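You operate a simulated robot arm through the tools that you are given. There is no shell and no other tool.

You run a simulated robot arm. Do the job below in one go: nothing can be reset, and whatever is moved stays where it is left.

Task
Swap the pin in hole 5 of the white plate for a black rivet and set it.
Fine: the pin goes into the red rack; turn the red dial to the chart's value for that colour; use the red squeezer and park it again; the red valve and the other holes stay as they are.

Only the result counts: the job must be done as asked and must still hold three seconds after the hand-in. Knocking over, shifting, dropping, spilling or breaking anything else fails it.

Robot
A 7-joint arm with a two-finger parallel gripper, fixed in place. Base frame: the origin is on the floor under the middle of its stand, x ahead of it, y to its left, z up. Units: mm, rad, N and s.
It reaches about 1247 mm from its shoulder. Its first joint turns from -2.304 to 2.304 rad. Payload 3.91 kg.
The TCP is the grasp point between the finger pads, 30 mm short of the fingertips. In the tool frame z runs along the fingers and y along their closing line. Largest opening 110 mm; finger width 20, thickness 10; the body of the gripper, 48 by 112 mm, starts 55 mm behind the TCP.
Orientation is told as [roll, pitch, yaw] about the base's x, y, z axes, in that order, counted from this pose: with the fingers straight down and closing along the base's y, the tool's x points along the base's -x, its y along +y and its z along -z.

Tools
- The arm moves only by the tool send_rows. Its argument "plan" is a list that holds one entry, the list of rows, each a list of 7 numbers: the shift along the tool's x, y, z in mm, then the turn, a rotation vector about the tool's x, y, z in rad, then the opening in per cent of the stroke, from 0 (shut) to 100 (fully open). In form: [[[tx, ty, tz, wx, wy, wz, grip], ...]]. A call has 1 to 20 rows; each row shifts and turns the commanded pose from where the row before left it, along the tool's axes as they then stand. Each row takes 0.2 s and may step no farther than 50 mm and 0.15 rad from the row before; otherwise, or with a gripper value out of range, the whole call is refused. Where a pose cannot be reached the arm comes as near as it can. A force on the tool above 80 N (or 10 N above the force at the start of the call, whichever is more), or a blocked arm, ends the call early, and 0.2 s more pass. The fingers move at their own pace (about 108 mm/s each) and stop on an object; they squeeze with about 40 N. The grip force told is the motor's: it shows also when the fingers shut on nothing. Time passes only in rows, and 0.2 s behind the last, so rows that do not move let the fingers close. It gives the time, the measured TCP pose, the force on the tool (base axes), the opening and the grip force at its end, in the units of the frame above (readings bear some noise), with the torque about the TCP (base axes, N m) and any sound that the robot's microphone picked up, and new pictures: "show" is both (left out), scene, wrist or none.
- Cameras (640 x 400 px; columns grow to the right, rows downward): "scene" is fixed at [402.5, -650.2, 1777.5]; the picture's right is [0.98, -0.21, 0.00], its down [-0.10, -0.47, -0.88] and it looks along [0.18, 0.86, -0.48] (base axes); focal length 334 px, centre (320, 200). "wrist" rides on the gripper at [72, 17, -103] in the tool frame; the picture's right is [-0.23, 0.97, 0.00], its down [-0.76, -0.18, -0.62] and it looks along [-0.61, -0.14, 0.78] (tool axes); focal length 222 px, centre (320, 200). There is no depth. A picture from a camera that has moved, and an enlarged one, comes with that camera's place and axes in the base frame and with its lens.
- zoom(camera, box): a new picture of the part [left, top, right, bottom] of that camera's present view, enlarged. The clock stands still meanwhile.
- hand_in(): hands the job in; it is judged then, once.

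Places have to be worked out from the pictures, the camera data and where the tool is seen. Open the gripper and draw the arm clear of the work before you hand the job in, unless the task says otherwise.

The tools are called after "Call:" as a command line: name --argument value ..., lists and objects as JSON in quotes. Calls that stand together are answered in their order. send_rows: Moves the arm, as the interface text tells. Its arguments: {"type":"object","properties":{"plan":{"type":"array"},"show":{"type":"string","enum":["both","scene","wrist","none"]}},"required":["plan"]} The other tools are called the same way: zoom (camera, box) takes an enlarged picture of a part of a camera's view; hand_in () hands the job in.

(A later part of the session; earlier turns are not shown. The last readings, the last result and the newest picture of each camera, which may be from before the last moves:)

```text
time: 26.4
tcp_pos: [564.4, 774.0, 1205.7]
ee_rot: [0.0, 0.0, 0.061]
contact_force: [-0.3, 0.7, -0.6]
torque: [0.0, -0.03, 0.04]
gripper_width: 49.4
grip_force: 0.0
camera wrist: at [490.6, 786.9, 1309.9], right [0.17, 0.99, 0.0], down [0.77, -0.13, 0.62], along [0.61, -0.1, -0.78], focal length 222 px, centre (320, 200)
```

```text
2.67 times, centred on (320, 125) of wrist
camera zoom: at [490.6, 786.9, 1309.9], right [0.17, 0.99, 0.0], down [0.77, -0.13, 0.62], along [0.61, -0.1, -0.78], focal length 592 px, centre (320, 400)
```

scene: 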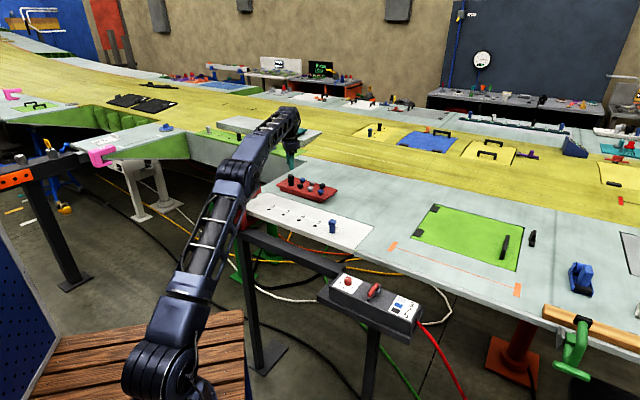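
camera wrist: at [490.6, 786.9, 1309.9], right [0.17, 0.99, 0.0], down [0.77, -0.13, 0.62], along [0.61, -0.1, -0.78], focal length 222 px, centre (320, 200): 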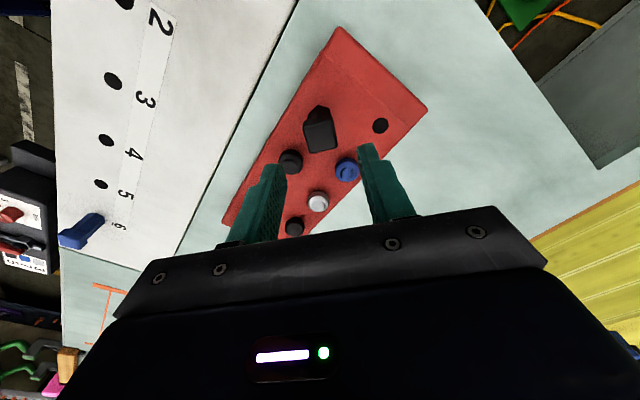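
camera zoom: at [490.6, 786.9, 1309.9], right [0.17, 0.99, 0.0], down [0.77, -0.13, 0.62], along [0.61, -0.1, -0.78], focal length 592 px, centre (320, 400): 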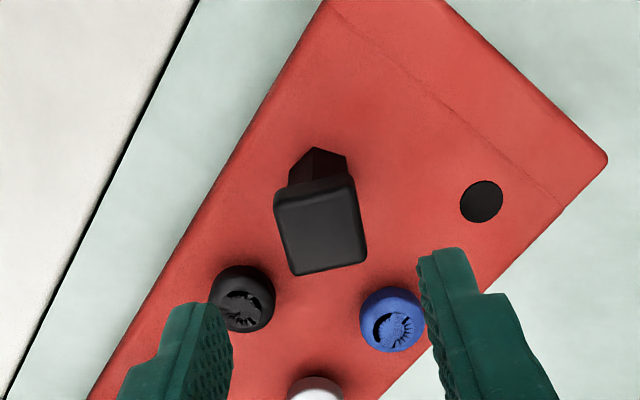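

The pin stands properly in the rack at N1. Next I'll move over the sound far-row black rivet, staying high until I'm clear of the pin, then going lower for reach.

Call:
send_rows --plan '[[[-35.6, -30.9, 0, 0, 0, 0, 45], [-35.6, -30.9, 0, 0, 0, 0, 45], [-35.6, -30.9, 0, 0, 0, 0, 45], [0, 0, 25, 0, 0, 0, 45], [0, 0, 25, 0, 0, 0, 45], [0, 0, 0, 0, 0, 0, 45]]]'

Call:
zoom --camera "wrist" --box '[200, 50, 440, 200]'

```text
time: 27.8
tcp_pos: [675.3, 689.6, 1155.1]
ee_rot: [-0.001, 0.001, 0.063]
contact_force: [1.0, 0.0, -0.3]
torque: [0.0, -0.05, 0.0]
gripper_width: 49.4
grip_force: 0.1
camera wrist: at [602.0, 701.6, 1259.6], right [0.17, 0.99, 0.0], down [0.77, -0.13, 0.62], along [0.61, -0.1, -0.78], focal length 222 px, centre (320, 200)
```

scene: 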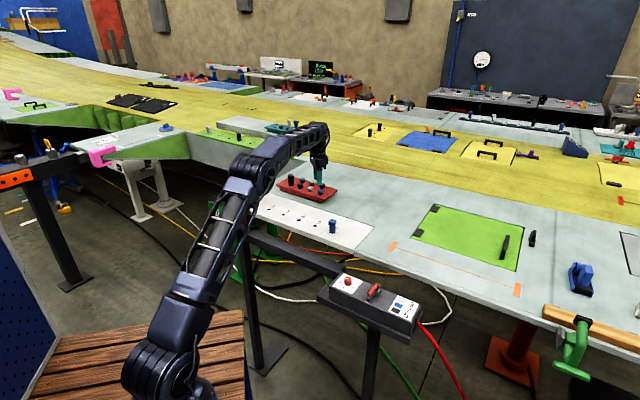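
wrist: 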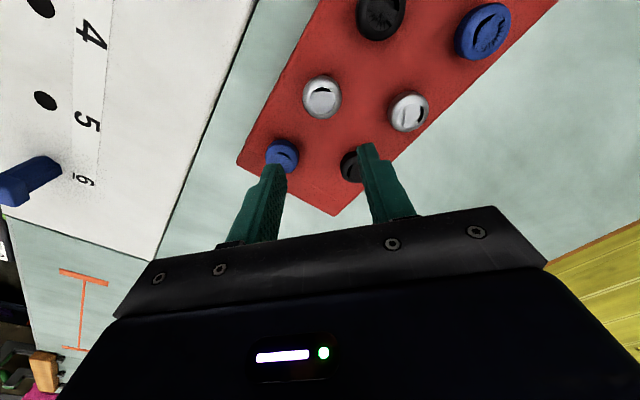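

```text
2.67 times, centred on (320, 125) of wrist
camera zoom: at [602.0, 701.6, 1259.6], right [0.17, 0.99, 0.0], down [0.77, -0.13, 0.62], along [0.61, -0.1, -0.78], focal length 592 px, centre (320, 400)
```

zoom: 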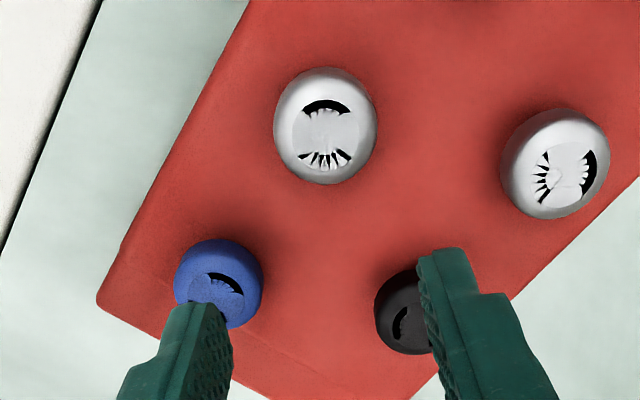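

The heads now show marks on rivets that looked clean before, so the marks may depend on the viewing angle. I'll zoom in closer to decide.

Call:
zoom --camera "wrist" --box '[330, 140, 394, 180]'

Call:
zoom --camera "wrist" --box '[290, 65, 354, 125]'

Call:
zoom --camera "wrist" --box '[340, 0, 420, 50]'

Call:
zoom --camera "scene" --box '[270, 165, 350, 215]'

```text
10.00 times, centred on (362, 160) of wrist
camera zoom: at [602.0, 701.6, 1259.6], right [0.17, 0.99, 0.0], down [0.77, -0.13, 0.62], along [0.61, -0.1, -0.78], focal length 2221 px, centre (-100, 600)
```

zoom: 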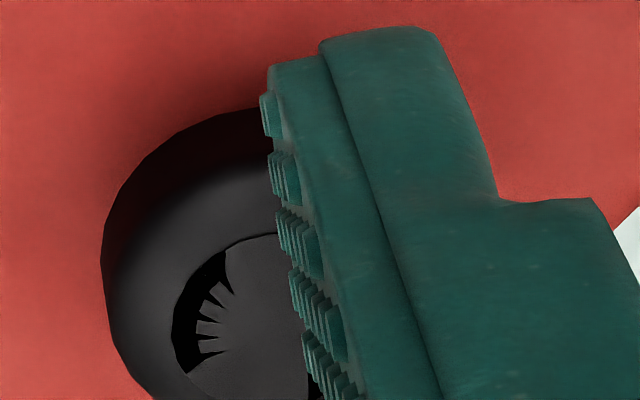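

```text
6.67 times, centred on (322, 95) of wrist
camera zoom: at [602.0, 701.6, 1259.6], right [0.17, 0.99, 0.0], down [0.77, -0.13, 0.62], along [0.61, -0.1, -0.78], focal length 1481 px, centre (307, 900)
```

zoom: 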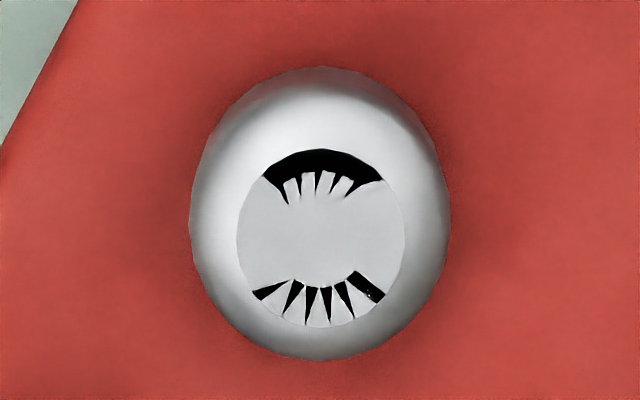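

```text
8.00 times, centred on (380, 25) of wrist
camera zoom: at [602.0, 701.6, 1259.6], right [0.17, 0.99, 0.0], down [0.77, -0.13, 0.62], along [0.61, -0.1, -0.78], focal length 1777 px, centre (-160, 1600)
```

zoom: 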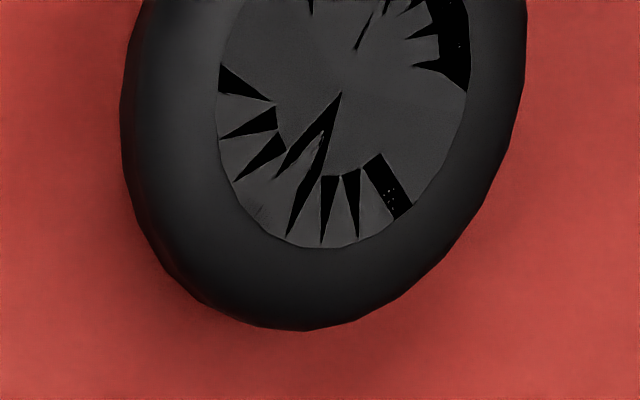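

```text
8.00 times, centred on (310, 190) of scene
camera zoom: at [402.5, -650.2, 1777.5], right [0.98, -0.21, 0.0], down [-0.1, -0.47, -0.88], along [0.18, 0.86, -0.48], focal length 2672 px, centre (400, 280)
```

zoom: 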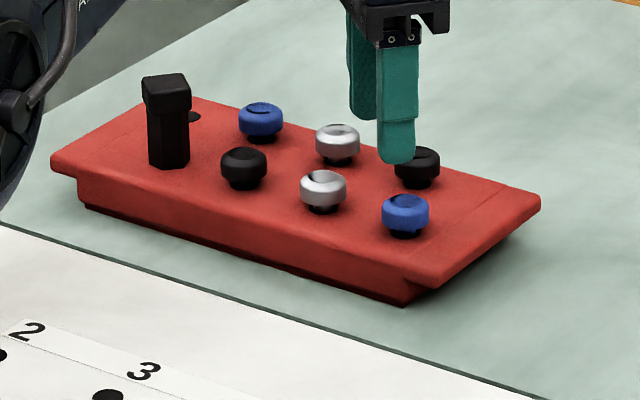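

The marks are shading artefacts that appear on every rivet head, so any black rivet is equally good. I'll stay with the far-row one and move directly over it.

Call:
send_rows --plan '[[[-14.2, 11.3, 0, 0, 0, 0, 45], [-14.2, 11.3, 0, 0, 0, 0, 45], [0, 0, 0, 0, 0, 0, 45]]]' --show "wrist"

Call:
zoom --camera "wrist" --box '[240, 80, 400, 180]'

```text
time: 28.6
tcp_pos: [702.8, 713.5, 1155.9]
ee_rot: [0.0, -0.001, 0.06]
contact_force: [-1.0, 0.4, -0.2]
torque: [-0.01, 0.0, -0.01]
gripper_width: 49.7
grip_force: 0.1
camera wrist: at [628.6, 725.7, 1259.2], right [0.17, 0.99, 0.0], down [0.77, -0.13, 0.62], along [0.61, -0.1, -0.78], focal length 222 px, centre (320, 200)
```

wrist: 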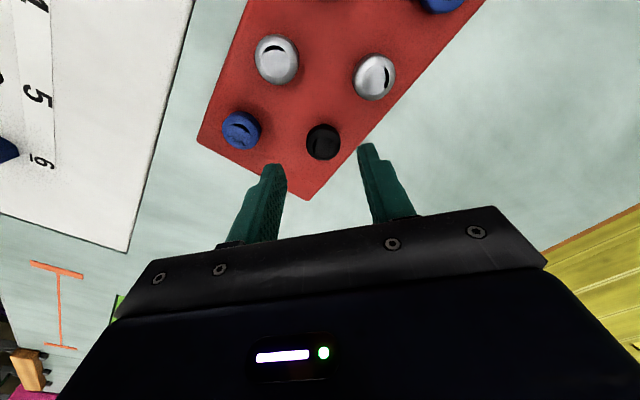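

```text
4.00 times, centred on (320, 130) of wrist
camera zoom: at [628.6, 725.7, 1259.2], right [0.17, 0.99, 0.0], down [0.77, -0.13, 0.62], along [0.61, -0.1, -0.78], focal length 888 px, centre (320, 480)
```

zoom: 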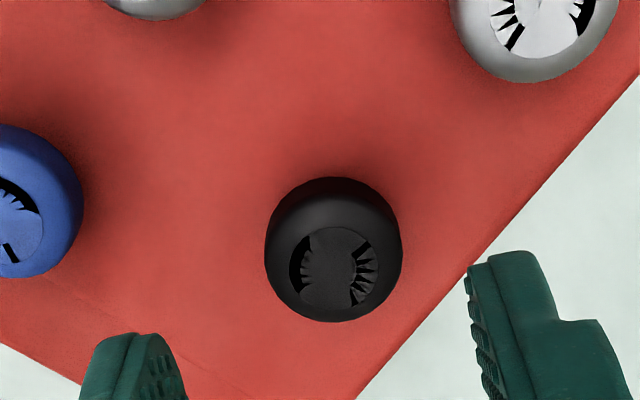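

The rivet head is about (-2, +2) mm off the axis. I'll correct and descend so the fingertips stop about 3 mm above the rack top, then close.

Call:
send_rows --plan '[[[-2, 2.1, 0, 0, 0, 0, 45], [0, 0, 20, 0, 0, 0, 45], [0, 0, 14, 0, 0, 0, 45], [0, 0, 7, 0, 0, 0, 45], [0, 0, 0, 0, 0, 0, 45]]]' --show "wrist"

Call:
zoom --camera "wrist" --box '[240, 100, 400, 200]'

Call:
zoom --camera "scene" --box '[270, 155, 350, 205]'

```text
time: 29.8
tcp_pos: [704.4, 716.2, 1116.4]
ee_rot: [0.0, 0.001, 0.063]
contact_force: [-0.9, 0.5, -0.7]
torque: [0.01, 0.0, 0.02]
gripper_width: 49.4
grip_force: 0.0
camera wrist: at [630.7, 728.1, 1219.6], right [0.17, 0.99, 0.0], down [0.77, -0.13, 0.62], along [0.61, -0.1, -0.78], focal length 222 px, centre (320, 200)
```

wrist: 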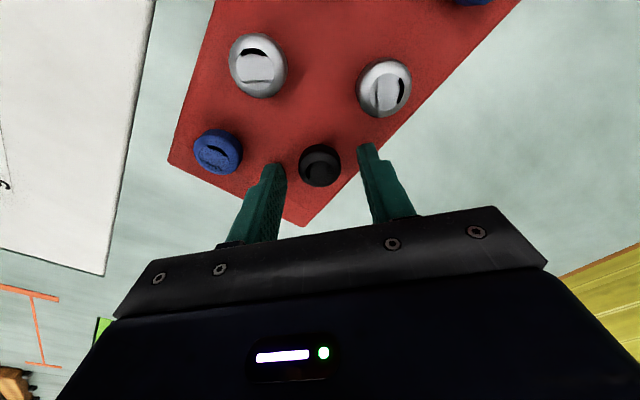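

```text
4.00 times, centred on (320, 150) of wrist
camera zoom: at [630.7, 728.1, 1219.6], right [0.17, 0.99, 0.0], down [0.77, -0.13, 0.62], along [0.61, -0.1, -0.78], focal length 888 px, centre (320, 400)
```

zoom: 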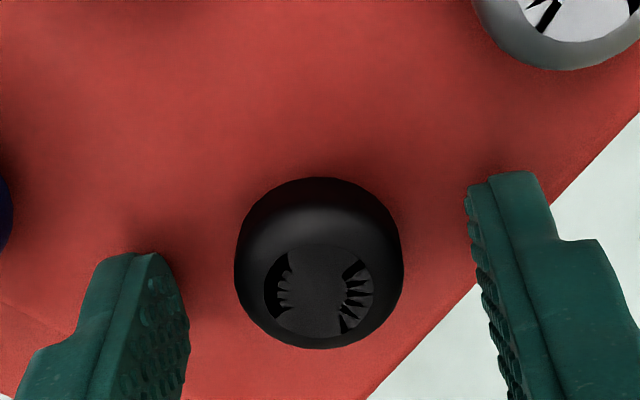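

```text
8.00 times, centred on (310, 180) of scene
camera zoom: at [402.5, -650.2, 1777.5], right [0.98, -0.21, 0.0], down [-0.1, -0.47, -0.88], along [0.18, 0.86, -0.48], focal length 2672 px, centre (400, 360)
```

zoom: 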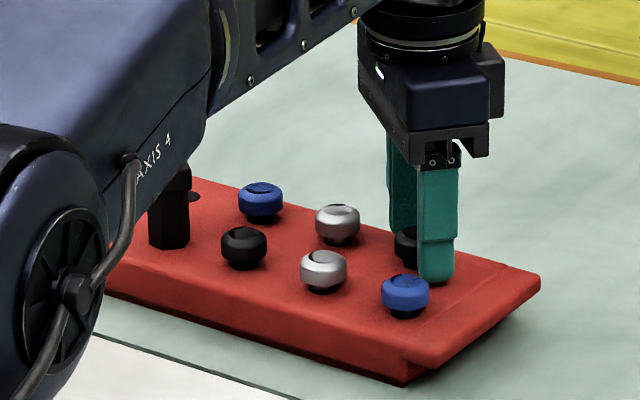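

It's centred. The head top is at z≈1098.5, about 18 mm above the rack. I'll lower 3 mm more and close.

Call:
send_rows --plan '[[[0, 0, 3, 0, 0, 0, 45], [0, 0, 0, 0, 0, 0, 45], [0, 0, 0, 0, 0, 0, 0], [0, 0, 0, 0, 0, 0, 0], [0, 0, 0, 0, 0, 0, 0]]]' --show "wrist"

Call:
zoom --camera "wrist" --box '[240, 100, 400, 200]'

```text
time: 31.0
tcp_pos: [702.3, 715.9, 1112.2]
ee_rot: [0.0, 0.0, 0.061]
contact_force: [0.4, -0.4, -0.1]
torque: [0.02, 0.0, 0.04]
gripper_width: 25.4
grip_force: 39.8
camera wrist: at [630.2, 728.2, 1216.0], right [0.17, 0.99, 0.0], down [0.77, -0.13, 0.62], along [0.61, -0.1, -0.78], focal length 222 px, centre (320, 200)
```

wrist: 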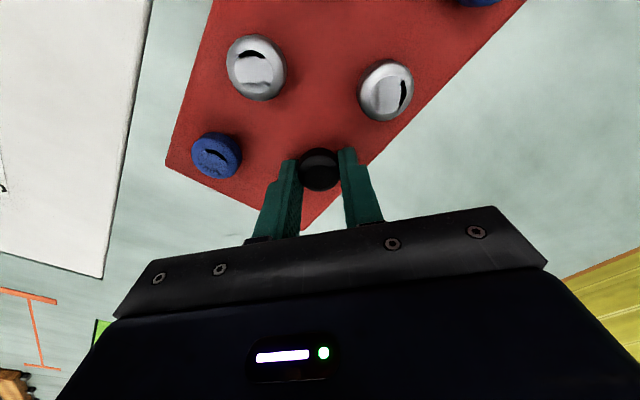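

```text
4.00 times, centred on (320, 150) of wrist
camera zoom: at [630.2, 728.2, 1216.0], right [0.17, 0.99, 0.0], down [0.77, -0.13, 0.62], along [0.61, -0.1, -0.78], focal length 888 px, centre (320, 400)
```

zoom: 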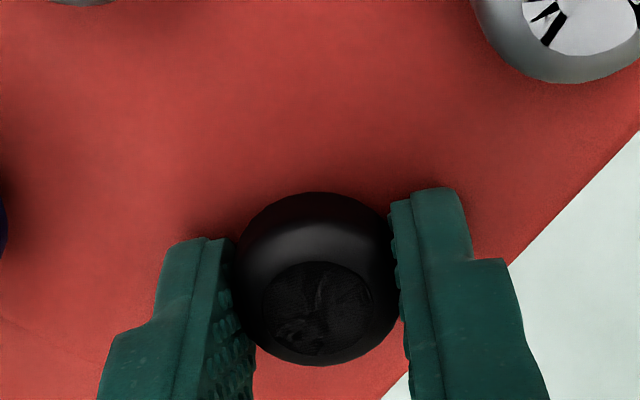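

The rivet is gripped at 25.4 mm. I'll lift it straight up and look at its shank.

Call:
send_rows --plan '[[[0, 0, -10, 0, 0, 0, 0], [0, 0, -15, 0, 0, 0, 0], [0, 0, -20, 0, 0, 0, 0], [0, 0, -15, 0, 0, 0, 0], [0, 0, 0, 0, 0, 0, 0]]]' --show "wrist"

Call:
zoom --camera "wrist" --box '[240, 80, 400, 180]'

Call:
zoom --camera "scene" --box '[270, 145, 350, 195]'

```text
time: 32.2
tcp_pos: [704.0, 716.2, 1172.6]
ee_rot: [0.001, 0.001, 0.061]
contact_force: [0.0, -0.9, 0.5]
torque: [-0.04, -0.02, -0.01]
gripper_width: 0.0
grip_force: 37.6
camera wrist: at [630.9, 728.3, 1276.7], right [0.17, 0.99, 0.0], down [0.77, -0.13, 0.62], along [0.61, -0.1, -0.78], focal length 222 px, centre (320, 200)
```

wrist: 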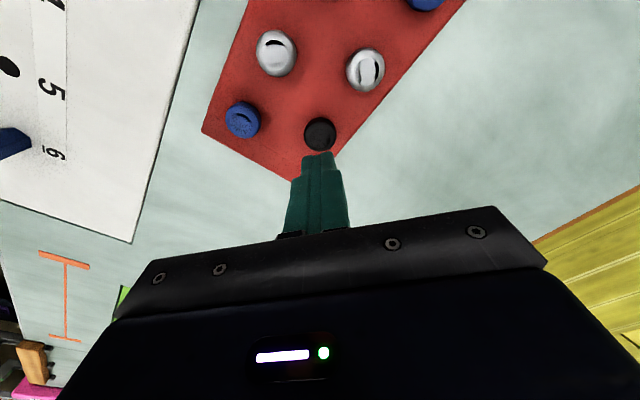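

```text
4.00 times, centred on (320, 130) of wrist
camera zoom: at [630.9, 728.3, 1276.7], right [0.17, 0.99, 0.0], down [0.77, -0.13, 0.62], along [0.61, -0.1, -0.78], focal length 888 px, centre (320, 480)
```

zoom: 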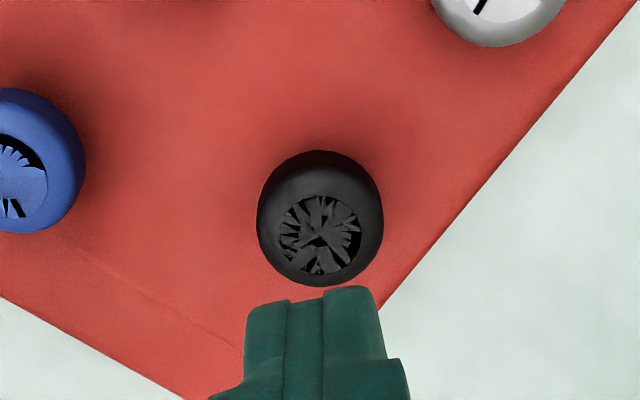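

```text
8.00 times, centred on (310, 170) of scene
camera zoom: at [402.5, -650.2, 1777.5], right [0.98, -0.21, 0.0], down [-0.1, -0.47, -0.88], along [0.18, 0.86, -0.48], focal length 2672 px, centre (400, 440)
```

zoom: 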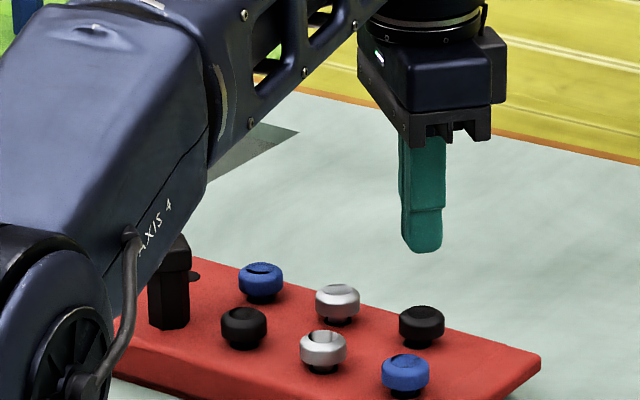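

The fingers slipped off the head and the rivet is still in its rack hole, undisturbed. I'll try again lower, with the fingertips nearly on the rack, so the pads hold at or below the head's widest part. I'll watch the force on the way down.

Call:
send_rows --plan '[[[0, 0, 0, 0, 0, 0, 40], [0, 0, 0, 0, 0, 0, 40], [-0.6, 0, 20, 0, 0, 0, 40], [0, 0, 20, 0, 0, 0, 40], [0, 0, 15, 0, 0, 0, 40], [0, 0, 3, 0, 0, 0, 40], [0, 0, 0, 0, 0, 0, 40]]]' --show "wrist"

Call:
zoom --camera "wrist" --box '[240, 100, 400, 200]'

```text
time: 33.8
tcp_pos: [705.1, 717.0, 1112.4]
ee_rot: [0.0, 0.0, 0.061]
contact_force: [-0.2, 0.2, -0.4]
torque: [0.01, -0.03, 0.03]
gripper_width: 44.0
grip_force: 0.0
camera wrist: at [631.6, 728.9, 1216.7], right [0.17, 0.99, 0.0], down [0.77, -0.13, 0.62], along [0.61, -0.1, -0.78], focal length 222 px, centre (320, 200)
```

wrist: 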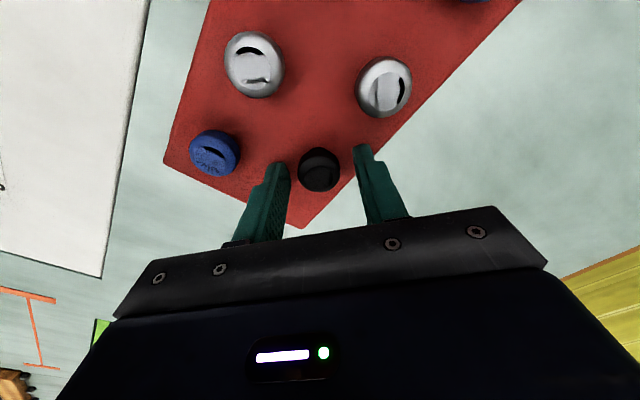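

```text
4.00 times, centred on (320, 150) of wrist
camera zoom: at [631.6, 728.9, 1216.7], right [0.17, 0.99, 0.0], down [0.77, -0.13, 0.62], along [0.61, -0.1, -0.78], focal length 888 px, centre (320, 400)
```

zoom: 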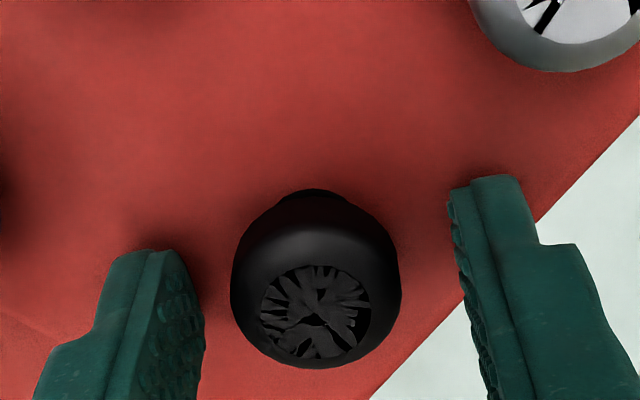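

I'll zoom in to see whether the rivet is now raised or tilted.

Call:
zoom --camera "wrist" --box '[280, 130, 360, 200]'

Call:
zoom --camera "scene" --box '[280, 160, 350, 210]'

```text
5.71 times, centred on (320, 165) of wrist
camera zoom: at [631.6, 728.9, 1216.7], right [0.17, 0.99, 0.0], down [0.77, -0.13, 0.62], along [0.61, -0.1, -0.78], focal length 1269 px, centre (320, 400)
```

zoom: 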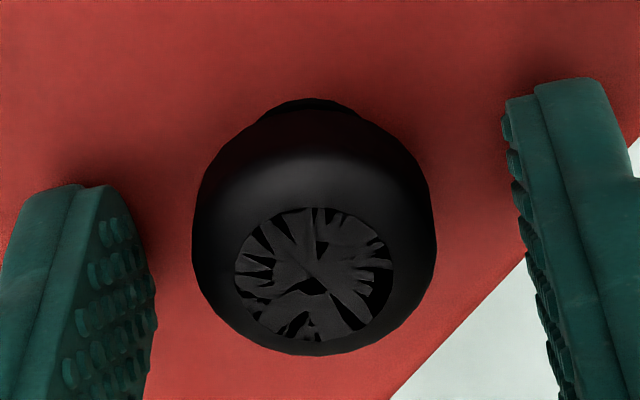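

```text
8.00 times, centred on (315, 185) of scene
camera zoom: at [402.5, -650.2, 1777.5], right [0.98, -0.21, 0.0], down [-0.1, -0.47, -0.88], along [0.18, 0.86, -0.48], focal length 2672 px, centre (360, 320)
```

zoom: 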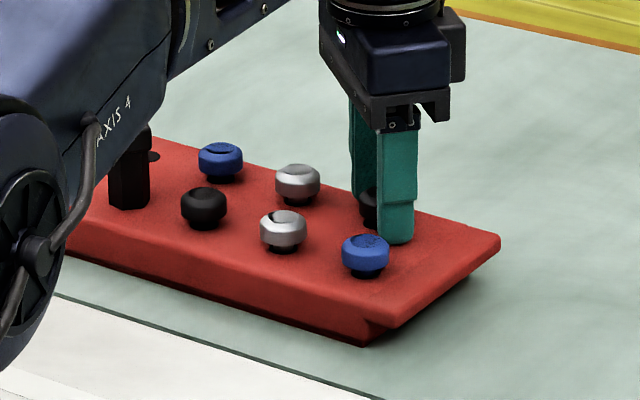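

The rivet looks upright. I'll lower in 1 mm steps to find the rack contact, then close there.

Call:
send_rows --plan '[[[0, 0, 0.8, 0, 0, 0, 40], [0, 0, 0, 0, 0, 0, 40]]]' --show "none"

Call:
send_rows --plan '[[[0, 0, 0.8, 0, 0, 0, 40], [0, 0, 0, 0, 0, 0, 40]]]' --show "none"

```text
time: 34.4
tcp_pos: [705.7, 717.1, 1112.6]
ee_rot: [-0.001, 0.001, 0.061]
contact_force: [-0.1, -0.1, -0.5]
torque: [-0.03, 0.03, 0.01]
gripper_width: 44.0
grip_force: 0.1
```

```text
time: 35.0
tcp_pos: [705.4, 715.9, 1111.8]
ee_rot: [0.0, 0.0, 0.062]
contact_force: [0.3, 0.1, 0.8]
torque: [0.01, -0.02, -0.01]
gripper_width: 43.9
grip_force: 0.0
```

No contact yet with the tips about 1 mm above the rack. I'll close here and test with a small slow lift.

Call:
send_rows --plan '[[[0, 0, 0, 0, 0, 0, 0], [0, 0, 0, 0, 0, 0, 0], [0, 0, 0, 0, 0, 0, 0]]]' --show "none"

Call:
send_rows --plan '[[[0, 0, -2, 0, 0, 0, 0], [0, 0, -2, 0, 0, 0, 0], [0, 0, 0, 0, 0, 0, 0]]]' --show "wrist"

Call:
zoom --camera "wrist" --box '[280, 130, 360, 200]'

```text
time: 35.8
tcp_pos: [704.8, 716.4, 1112.5]
ee_rot: [0.0, 0.0, 0.062]
contact_force: [0.4, 0.0, 1.5]
torque: [-0.05, 0.02, -0.03]
gripper_width: 25.1
grip_force: 40.0
```

```text
time: 36.6
tcp_pos: [705.8, 716.6, 1116.5]
ee_rot: [-0.001, -0.001, 0.061]
contact_force: [-2.7, -1.2, -2.6]
torque: [-0.04, 0.16, 0.02]
gripper_width: 24.9
grip_force: 40.1
camera wrist: at [631.5, 728.8, 1220.4], right [0.17, 0.99, 0.0], down [0.77, -0.13, 0.62], along [0.61, -0.1, -0.78], focal length 222 px, centre (320, 200)
```

wrist: 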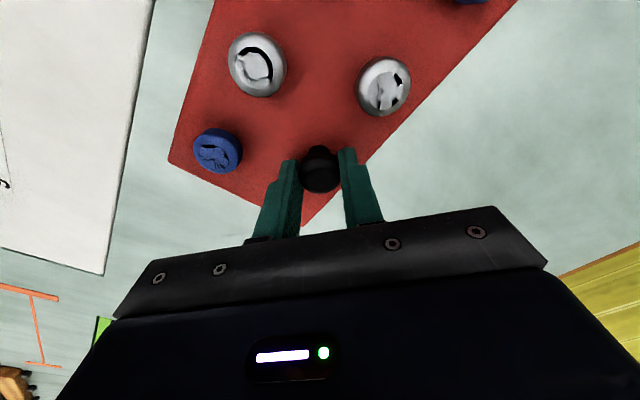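

```text
5.71 times, centred on (320, 165) of wrist
camera zoom: at [631.5, 728.8, 1220.4], right [0.17, 0.99, 0.0], down [0.77, -0.13, 0.62], along [0.61, -0.1, -0.78], focal length 1269 px, centre (320, 400)
```

zoom: 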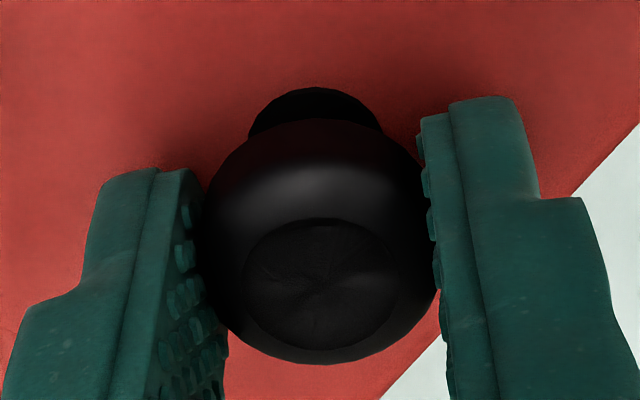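

This time it holds. The rivet is rising with the fingers, with a small side pull along -x, so I'll ease toward that side and keep lifting slowly.

Call:
send_rows --plan '[[[0.8, 0, -2, 0, 0, 0, 0], [0, 0, -2, 0, 0, 0, 0], [0, 0, -2, 0, 0, 0, 0], [0, 0, 0, 0, 0, 0, 0]]]' --show "wrist"

Call:
zoom --camera "wrist" --box '[280, 130, 360, 200]'

```text
time: 37.6
tcp_pos: [704.2, 717.1, 1121.6]
ee_rot: [0.0, 0.001, 0.061]
contact_force: [0.0, -0.1, -0.9]
torque: [0.03, 0.0, 0.0]
gripper_width: 25.3
grip_force: 39.2
camera wrist: at [630.5, 728.0, 1226.5], right [0.17, 0.99, 0.0], down [0.77, -0.13, 0.62], along [0.61, -0.1, -0.78], focal length 222 px, centre (320, 200)
```

wrist: 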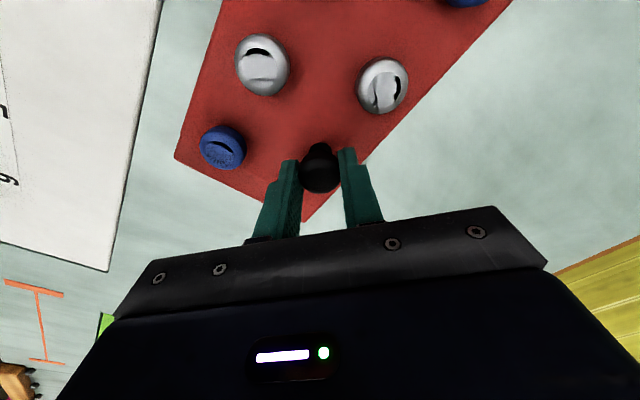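

```text
5.71 times, centred on (320, 165) of wrist
camera zoom: at [630.5, 728.0, 1226.5], right [0.17, 0.99, 0.0], down [0.77, -0.13, 0.62], along [0.61, -0.1, -0.78], focal length 1269 px, centre (320, 400)
```

zoom: 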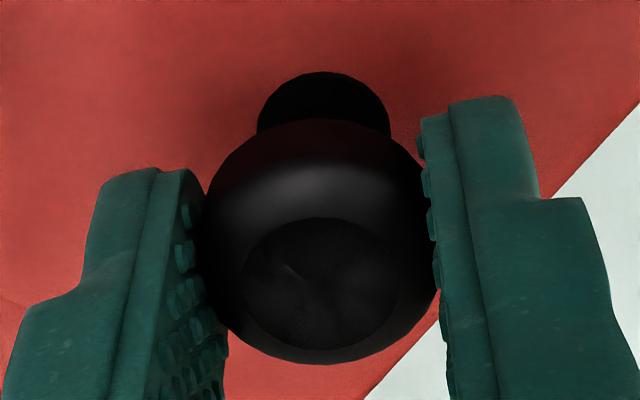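

Forces are near zero and the rivet is following. I'll keep lifting.

Call:
send_rows --plan '[[[0, 0, -4, 0, 0, 0, 0], [0, 0, -4, 0, 0, 0, 0], [0, 0, -4, 0, 0, 0, 0], [0, 0, -4, 0, 0, 0, 0], [0, 0, 0, 0, 0, 0, 0]]]' --show "wrist"

Call:
zoom --camera "wrist" --box '[280, 110, 360, 200]'

Call:
zoom --camera "scene" --box '[280, 155, 350, 205]'

```text
time: 38.8
tcp_pos: [704.4, 715.3, 1138.0]
ee_rot: [0.0, 0.0, 0.062]
contact_force: [0.3, 0.2, 0.2]
torque: [-0.02, -0.01, -0.06]
gripper_width: 25.4
grip_force: 39.1
camera wrist: at [630.4, 727.2, 1242.6], right [0.17, 0.99, 0.0], down [0.77, -0.13, 0.62], along [0.61, -0.1, -0.78], focal length 222 px, centre (320, 200)
```

wrist: 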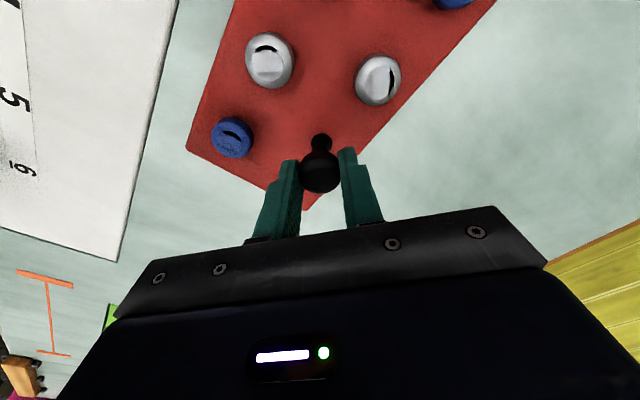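

```text
4.44 times, centred on (320, 155) of wrist
camera zoom: at [630.4, 727.2, 1242.6], right [0.17, 0.99, 0.0], down [0.77, -0.13, 0.62], along [0.61, -0.1, -0.78], focal length 987 px, centre (320, 400)
```

zoom: 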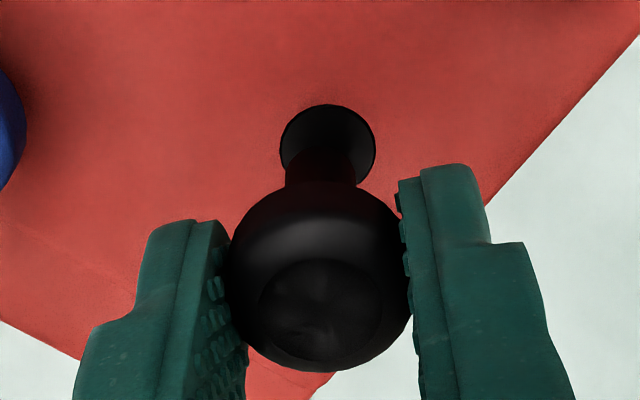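

```text
8.00 times, centred on (315, 180) of scene
camera zoom: at [402.5, -650.2, 1777.5], right [0.98, -0.21, 0.0], down [-0.1, -0.47, -0.88], along [0.18, 0.86, -0.48], focal length 2672 px, centre (360, 360)
```

zoom: 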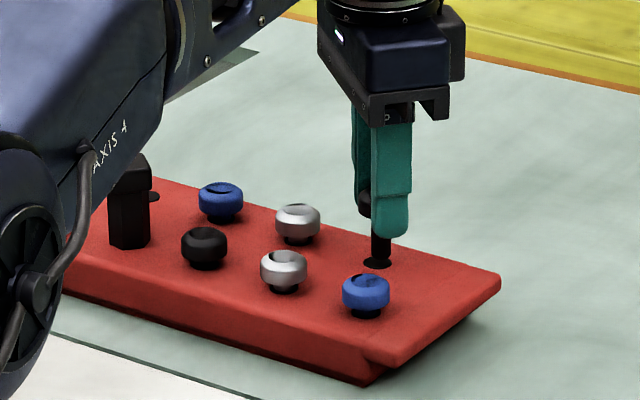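

The rivet shank is coming out cleanly. I'll continue up until it's clear of the hole.

Call:
send_rows --plan '[[[0, 0, -6, 0, 0, 0, 0], [0, 0, -7, 0, 0, 0, 0], [0, 0, -7, 0, 0, 0, 0], [0, 0, -7, 0, 0, 0, 0], [0, 0, -7, 0, 0, 0, 0], [0, 0, 0, 0, 0, 0, 0]]]' --show "wrist"

Call:
zoom --camera "wrist" --box '[240, 80, 400, 200]'

Call:
zoom --camera "scene" --box '[280, 140, 350, 190]'

```text
time: 40.2
tcp_pos: [705.2, 715.3, 1172.7]
ee_rot: [0.001, 0.0, 0.06]
contact_force: [0.7, -0.4, -1.2]
torque: [0.03, 0.01, 0.0]
gripper_width: 25.2
grip_force: 39.5
camera wrist: at [631.0, 727.5, 1276.8], right [0.17, 0.99, 0.0], down [0.77, -0.13, 0.62], along [0.61, -0.1, -0.78], focal length 222 px, centre (320, 200)
```

wrist: 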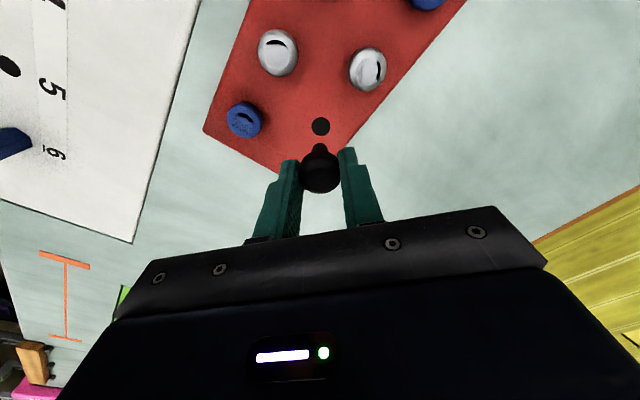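

```text
3.33 times, centred on (320, 140) of wrist
camera zoom: at [631.0, 727.5, 1276.8], right [0.17, 0.99, 0.0], down [0.77, -0.13, 0.62], along [0.61, -0.1, -0.78], focal length 740 px, centre (320, 400)
```

zoom: 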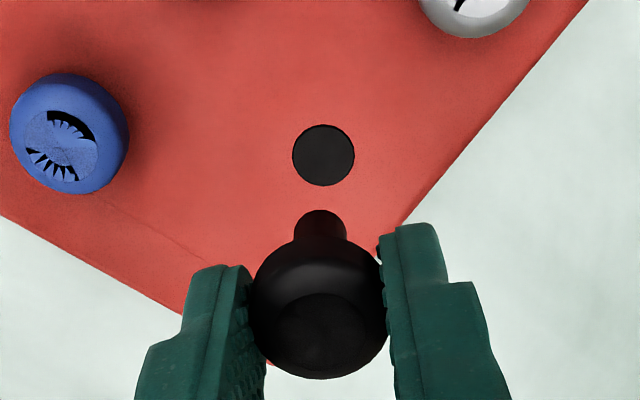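

```text
8.00 times, centred on (315, 165) of scene
camera zoom: at [402.5, -650.2, 1777.5], right [0.98, -0.21, 0.0], down [-0.1, -0.47, -0.88], along [0.18, 0.86, -0.48], focal length 2672 px, centre (360, 480)
```

zoom: 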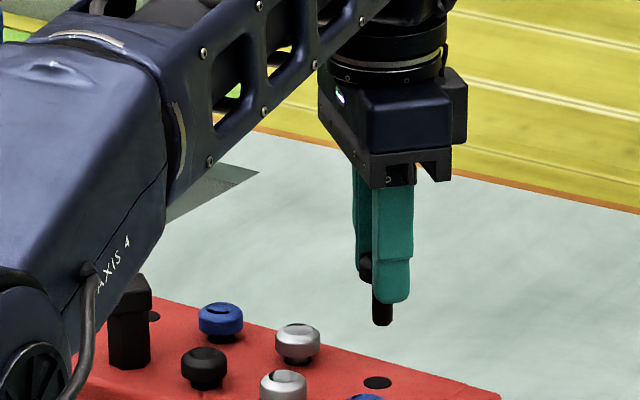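

The rivet is firmly held, with its tip about 50 mm below the TCP. I'll carry it gently over to hole 5.

Call:
send_rows --plan '[[[5, -12, -5, 0, 0, 0, 0], [10, -25, -5, 0, 0, 0, 0], [15, -37, -3, 0, 0, 0, 0], [15, -37, 0, 0, 0, 0, 0], [15, -37, 0, 0, 0, 0, 0], [15, -37, 0, 0, 0, 0, 0], [15, -36, 0, 0, 0, 0, 0], [10, -25, 0, 0, 0, 0, 0], [5.4, -12.3, 0, 0, 0, 0, 0], [0, 0, 0, 0, 0, 0, 0]]]'

Call:
zoom --camera "wrist" --box '[240, 80, 400, 180]'

```text
time: 42.4
tcp_pos: [613.1, 450.7, 1187.1]
ee_rot: [0.0, 0.001, 0.063]
contact_force: [-0.4, -0.3, 0.1]
torque: [-0.01, 0.0, -0.01]
gripper_width: 25.5
grip_force: 39.8
camera wrist: at [540.4, 462.8, 1290.5], right [0.17, 0.99, 0.0], down [0.77, -0.13, 0.62], along [0.61, -0.1, -0.78], focal length 222 px, centre (320, 200)
```

scene: 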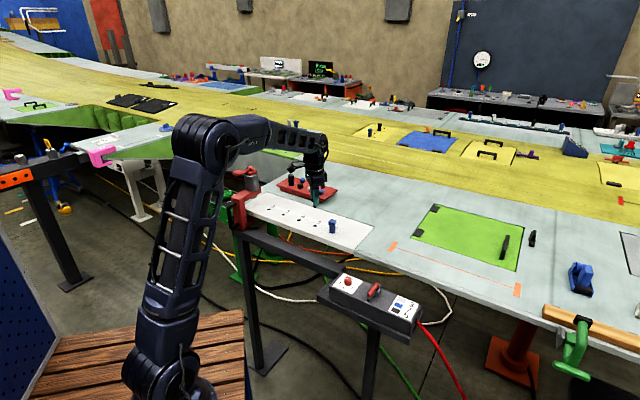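
wrist: 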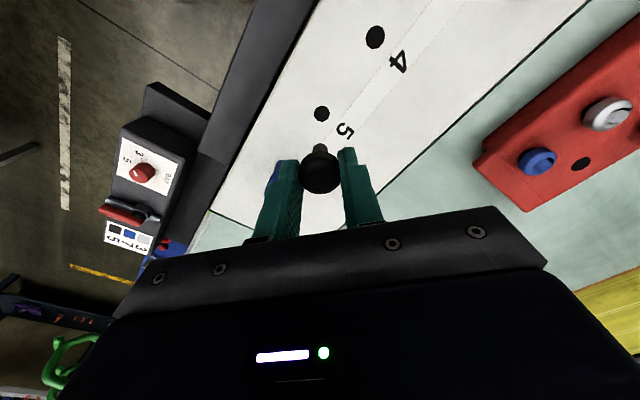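

```text
4.00 times, centred on (320, 130) of wrist
camera zoom: at [540.4, 462.8, 1290.5], right [0.17, 0.99, 0.0], down [0.77, -0.13, 0.62], along [0.61, -0.1, -0.78], focal length 888 px, centre (320, 480)
```

zoom: 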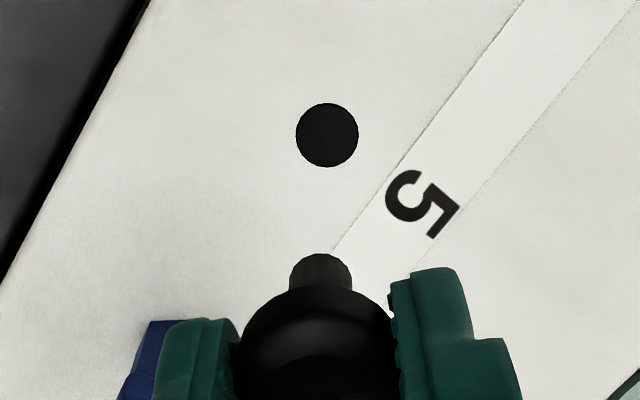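

Hole 5 is about (-0.9, +1.7) mm off the axis. I'll trim and lower until the rivet tip is just above the plate, then recheck.

Call:
send_rows --plan '[[[-0.9, 1.7, 10, 0, 0, 0, 0], [0, 0, 20, 0, 0, 0, 0], [0, 0, 20, 0, 0, 0, 0], [0, 0, 20, 0, 0, 0, 0], [0, 0, 9, 0, 0, 0, 0], [0, 0, 0, 0, 0, 0, 0]]]' --show "wrist"

Call:
zoom --camera "wrist" --box '[240, 90, 400, 190]'

Call:
zoom --camera "scene" --box '[280, 175, 350, 240]'

```text
time: 43.8
tcp_pos: [616.2, 452.6, 1107.2]
ee_rot: [-0.001, 0.001, 0.059]
contact_force: [-0.1, -0.3, -1.0]
torque: [0.0, -0.01, -0.01]
gripper_width: 25.1
grip_force: 39.6
camera wrist: at [542.1, 465.0, 1210.8], right [0.17, 0.99, 0.0], down [0.77, -0.13, 0.62], along [0.61, -0.1, -0.78], focal length 222 px, centre (320, 200)
```

wrist: 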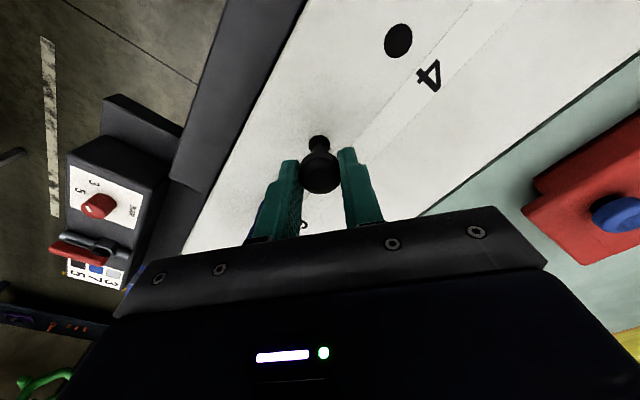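

```text
4.00 times, centred on (320, 140) of wrist
camera zoom: at [542.1, 465.0, 1210.8], right [0.17, 0.99, 0.0], down [0.77, -0.13, 0.62], along [0.61, -0.1, -0.78], focal length 888 px, centre (320, 440)
```

zoom: 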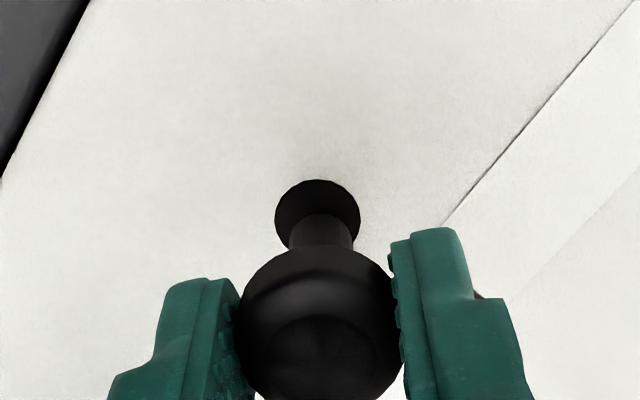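

```text
6.15 times, centred on (315, 208) of scene
camera zoom: at [402.5, -650.2, 1777.5], right [0.98, -0.21, 0.0], down [-0.1, -0.47, -0.88], along [0.18, 0.86, -0.48], focal length 2056 px, centre (351, 154)
```

zoom: 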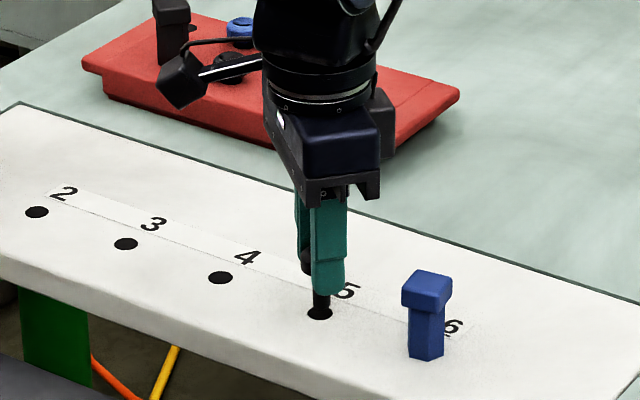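

The tip is over the hole and well centred. I'll insert slowly, stopping with the fingertips about 3 mm above the plate.

Call:
send_rows --plan '[[[0.5, -0.3, 4, 0, 0, 0, 0], [0, 0, 5, 0, 0, 0, 0], [0, 0, 5, 0, 0, 0, 0], [0, 0, 4, 0, 0, 0, 0], [0, 0, 0, 0, 0, 0, 0]]]' --show "wrist"

Call:
zoom --camera "wrist" --box '[240, 90, 400, 190]'

```text
time: 45.0
tcp_pos: [615.7, 453.2, 1088.9]
ee_rot: [0.001, 0.001, 0.061]
contact_force: [-0.2, -0.1, -0.5]
torque: [0.04, -0.02, -0.03]
gripper_width: 25.2
grip_force: 40.3
camera wrist: at [542.0, 465.3, 1192.8], right [0.17, 0.99, 0.0], down [0.77, -0.13, 0.62], along [0.61, -0.1, -0.78], focal length 222 px, centre (320, 200)
```

wrist: 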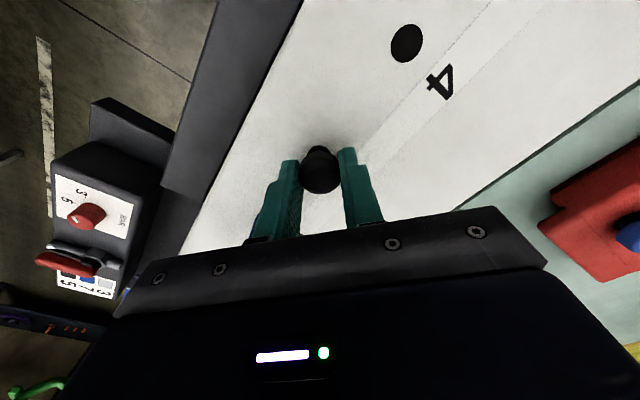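

```text
4.00 times, centred on (320, 140) of wrist
camera zoom: at [542.0, 465.3, 1192.8], right [0.17, 0.99, 0.0], down [0.77, -0.13, 0.62], along [0.61, -0.1, -0.78], focal length 888 px, centre (320, 440)
```

zoom: 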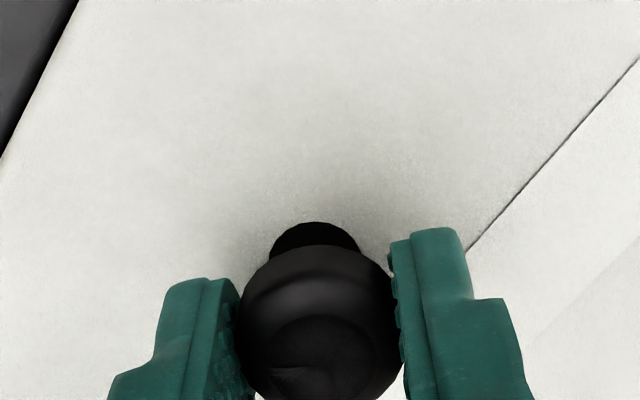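

The shank is entering hole 5 without contact. I'll continue down in small steps.

Call:
send_rows --plan '[[[0, 0, 2.5, 0, 0, 0, 0], [0, 0, 2, 0, 0, 0, 0], [0, 0, 0, 0, 0, 0, 0]]]' --show "none"

Call:
send_rows --plan '[[[0, 0, 1.2, 0, 0, 0, 0], [0, 0, 0, 0, 0, 0, 0]]]' --show "wrist"

Call:
zoom --camera "wrist" --box '[240, 90, 400, 190]'

```text
time: 45.8
tcp_pos: [616.4, 452.7, 1085.6]
ee_rot: [-0.002, 0.0, 0.061]
contact_force: [0.5, 0.4, -1.2]
torque: [-0.03, -0.02, 0.01]
gripper_width: 25.3
grip_force: 39.8
```

```text
time: 46.4
tcp_pos: [615.7, 453.2, 1082.9]
ee_rot: [0.001, -0.001, 0.061]
contact_force: [-0.7, 0.5, -0.6]
torque: [0.01, 0.0, 0.0]
gripper_width: 25.4
grip_force: 40.0
camera wrist: at [541.8, 465.2, 1187.1], right [0.17, 0.99, 0.0], down [0.77, -0.13, 0.62], along [0.61, -0.1, -0.78], focal length 222 px, centre (320, 200)
```

wrist: 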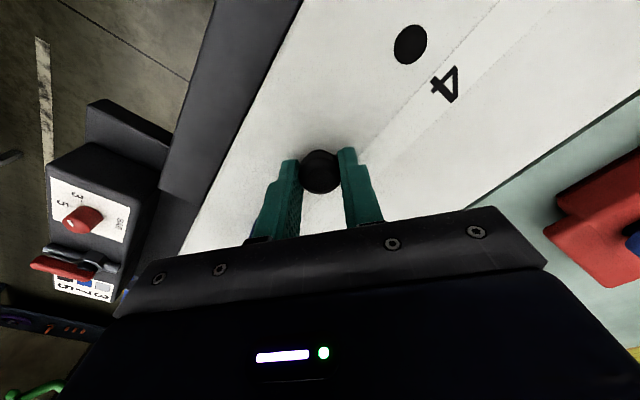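

```text
4.00 times, centred on (320, 140) of wrist
camera zoom: at [541.8, 465.2, 1187.1], right [0.17, 0.99, 0.0], down [0.77, -0.13, 0.62], along [0.61, -0.1, -0.78], focal length 888 px, centre (320, 440)
```

zoom: 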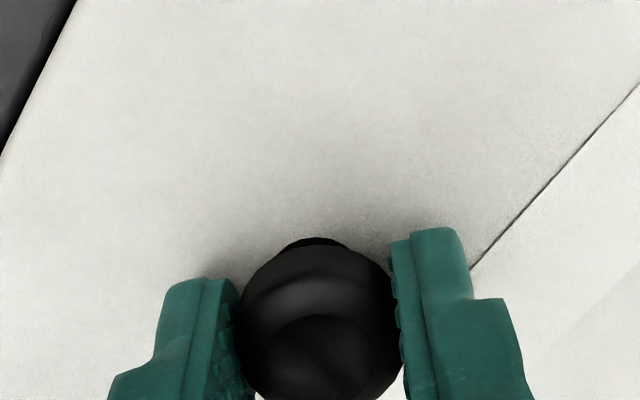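

It's about 2 mm from where it rested in the rack. I'll lower to contact in sub-millimetre steps.

Call:
send_rows --plan '[[[0, 0, 0.8, 0, 0, 0, 0], [0, 0, 0, 0, 0, 0, 0]]]' --show "none"

Call:
send_rows --plan '[[[0, 0, 0.8, 0, 0, 0, 0], [0, 0, 0, 0, 0, 0, 0]]]' --show "none"

Call:
send_rows --plan '[[[0, 0, 0.8, 0, 0, 0, 0], [0, 0, 0, 0, 0, 0, 0]]]' --show "none"

```text
time: 47.0
tcp_pos: [616.2, 452.2, 1082.9]
ee_rot: [0.001, 0.001, 0.062]
contact_force: [0.1, -0.2, 0.2]
torque: [0.0, 0.0, -0.01]
gripper_width: 25.1
grip_force: 40.2
```

```text
time: 47.6
tcp_pos: [616.9, 454.3, 1081.8]
ee_rot: [0.0, -0.001, 0.061]
contact_force: [-0.5, 0.1, -0.3]
torque: [0.02, 0.01, 0.01]
gripper_width: 25.4
grip_force: 40.3
```

```text
time: 48.2
tcp_pos: [616.0, 453.2, 1080.5]
ee_rot: [-0.001, 0.0, 0.061]
contact_force: [-0.3, 0.7, -0.1]
torque: [-0.04, -0.03, 0.03]
gripper_width: 25.3
grip_force: 40.2
```

There's no contact yet and the fingertips are about at the plate, so the remaining drop is tiny. I'll release, rise and inspect.

Call:
send_rows --plan '[[[0, 0, 0, 0, 0, 0, 40], [0, 0, 0, 0, 0, 0, 40], [0, 0, 0, 0, 0, 0, 40], [0, 0, -15, 0, 0, 0, 40], [0, 0, -25, 0, 0, 0, 40], [0, 0, -25, 0, 0, 0, 40], [0, 0, 0, 0, 0, 0, 40]]]'

Call:
zoom --camera "wrist" --box '[240, 80, 400, 180]'

Call:
zoom --camera "scene" --box '[280, 175, 350, 240]'

```text
time: 49.8
tcp_pos: [615.8, 453.4, 1146.0]
ee_rot: [0.0, -0.001, 0.062]
contact_force: [0.1, -0.1, -0.2]
torque: [0.02, 0.03, -0.01]
gripper_width: 44.0
grip_force: 0.0
camera wrist: at [542.1, 465.0, 1249.2], right [0.17, 0.99, 0.0], down [0.77, -0.13, 0.62], along [0.61, -0.1, -0.78], focal length 222 px, centre (320, 200)
```

scene: 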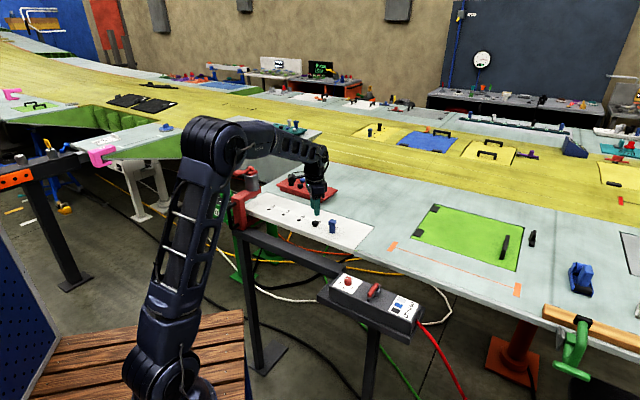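
wrist: 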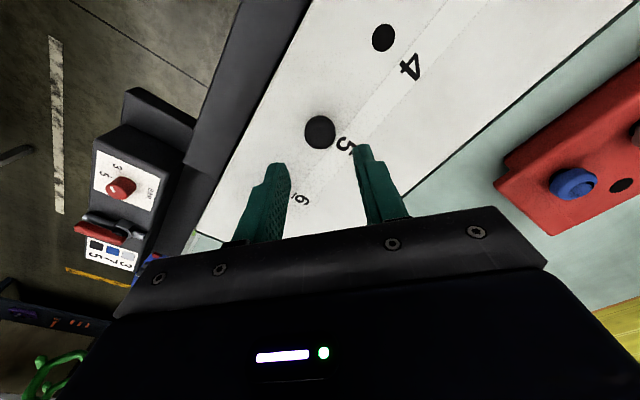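

```text
4.00 times, centred on (320, 130) of wrist
camera zoom: at [542.1, 465.0, 1249.2], right [0.17, 0.99, 0.0], down [0.77, -0.13, 0.62], along [0.61, -0.1, -0.78], focal length 888 px, centre (320, 480)
```

zoom: 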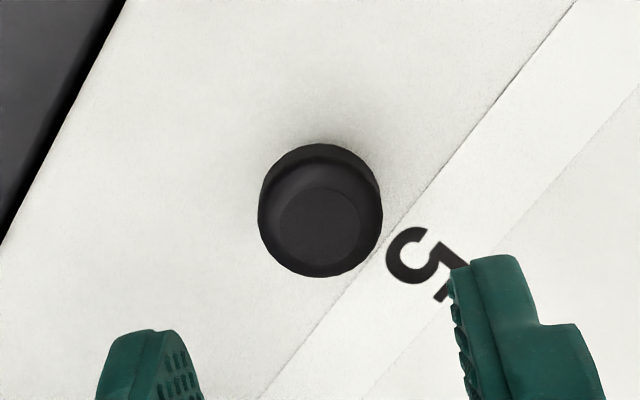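

```text
6.15 times, centred on (315, 208) of scene
camera zoom: at [402.5, -650.2, 1777.5], right [0.98, -0.21, 0.0], down [-0.1, -0.47, -0.88], along [0.18, 0.86, -0.48], focal length 2056 px, centre (351, 154)
```

zoom: 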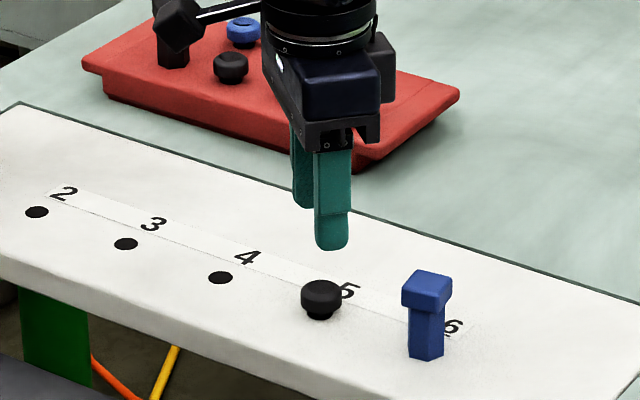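

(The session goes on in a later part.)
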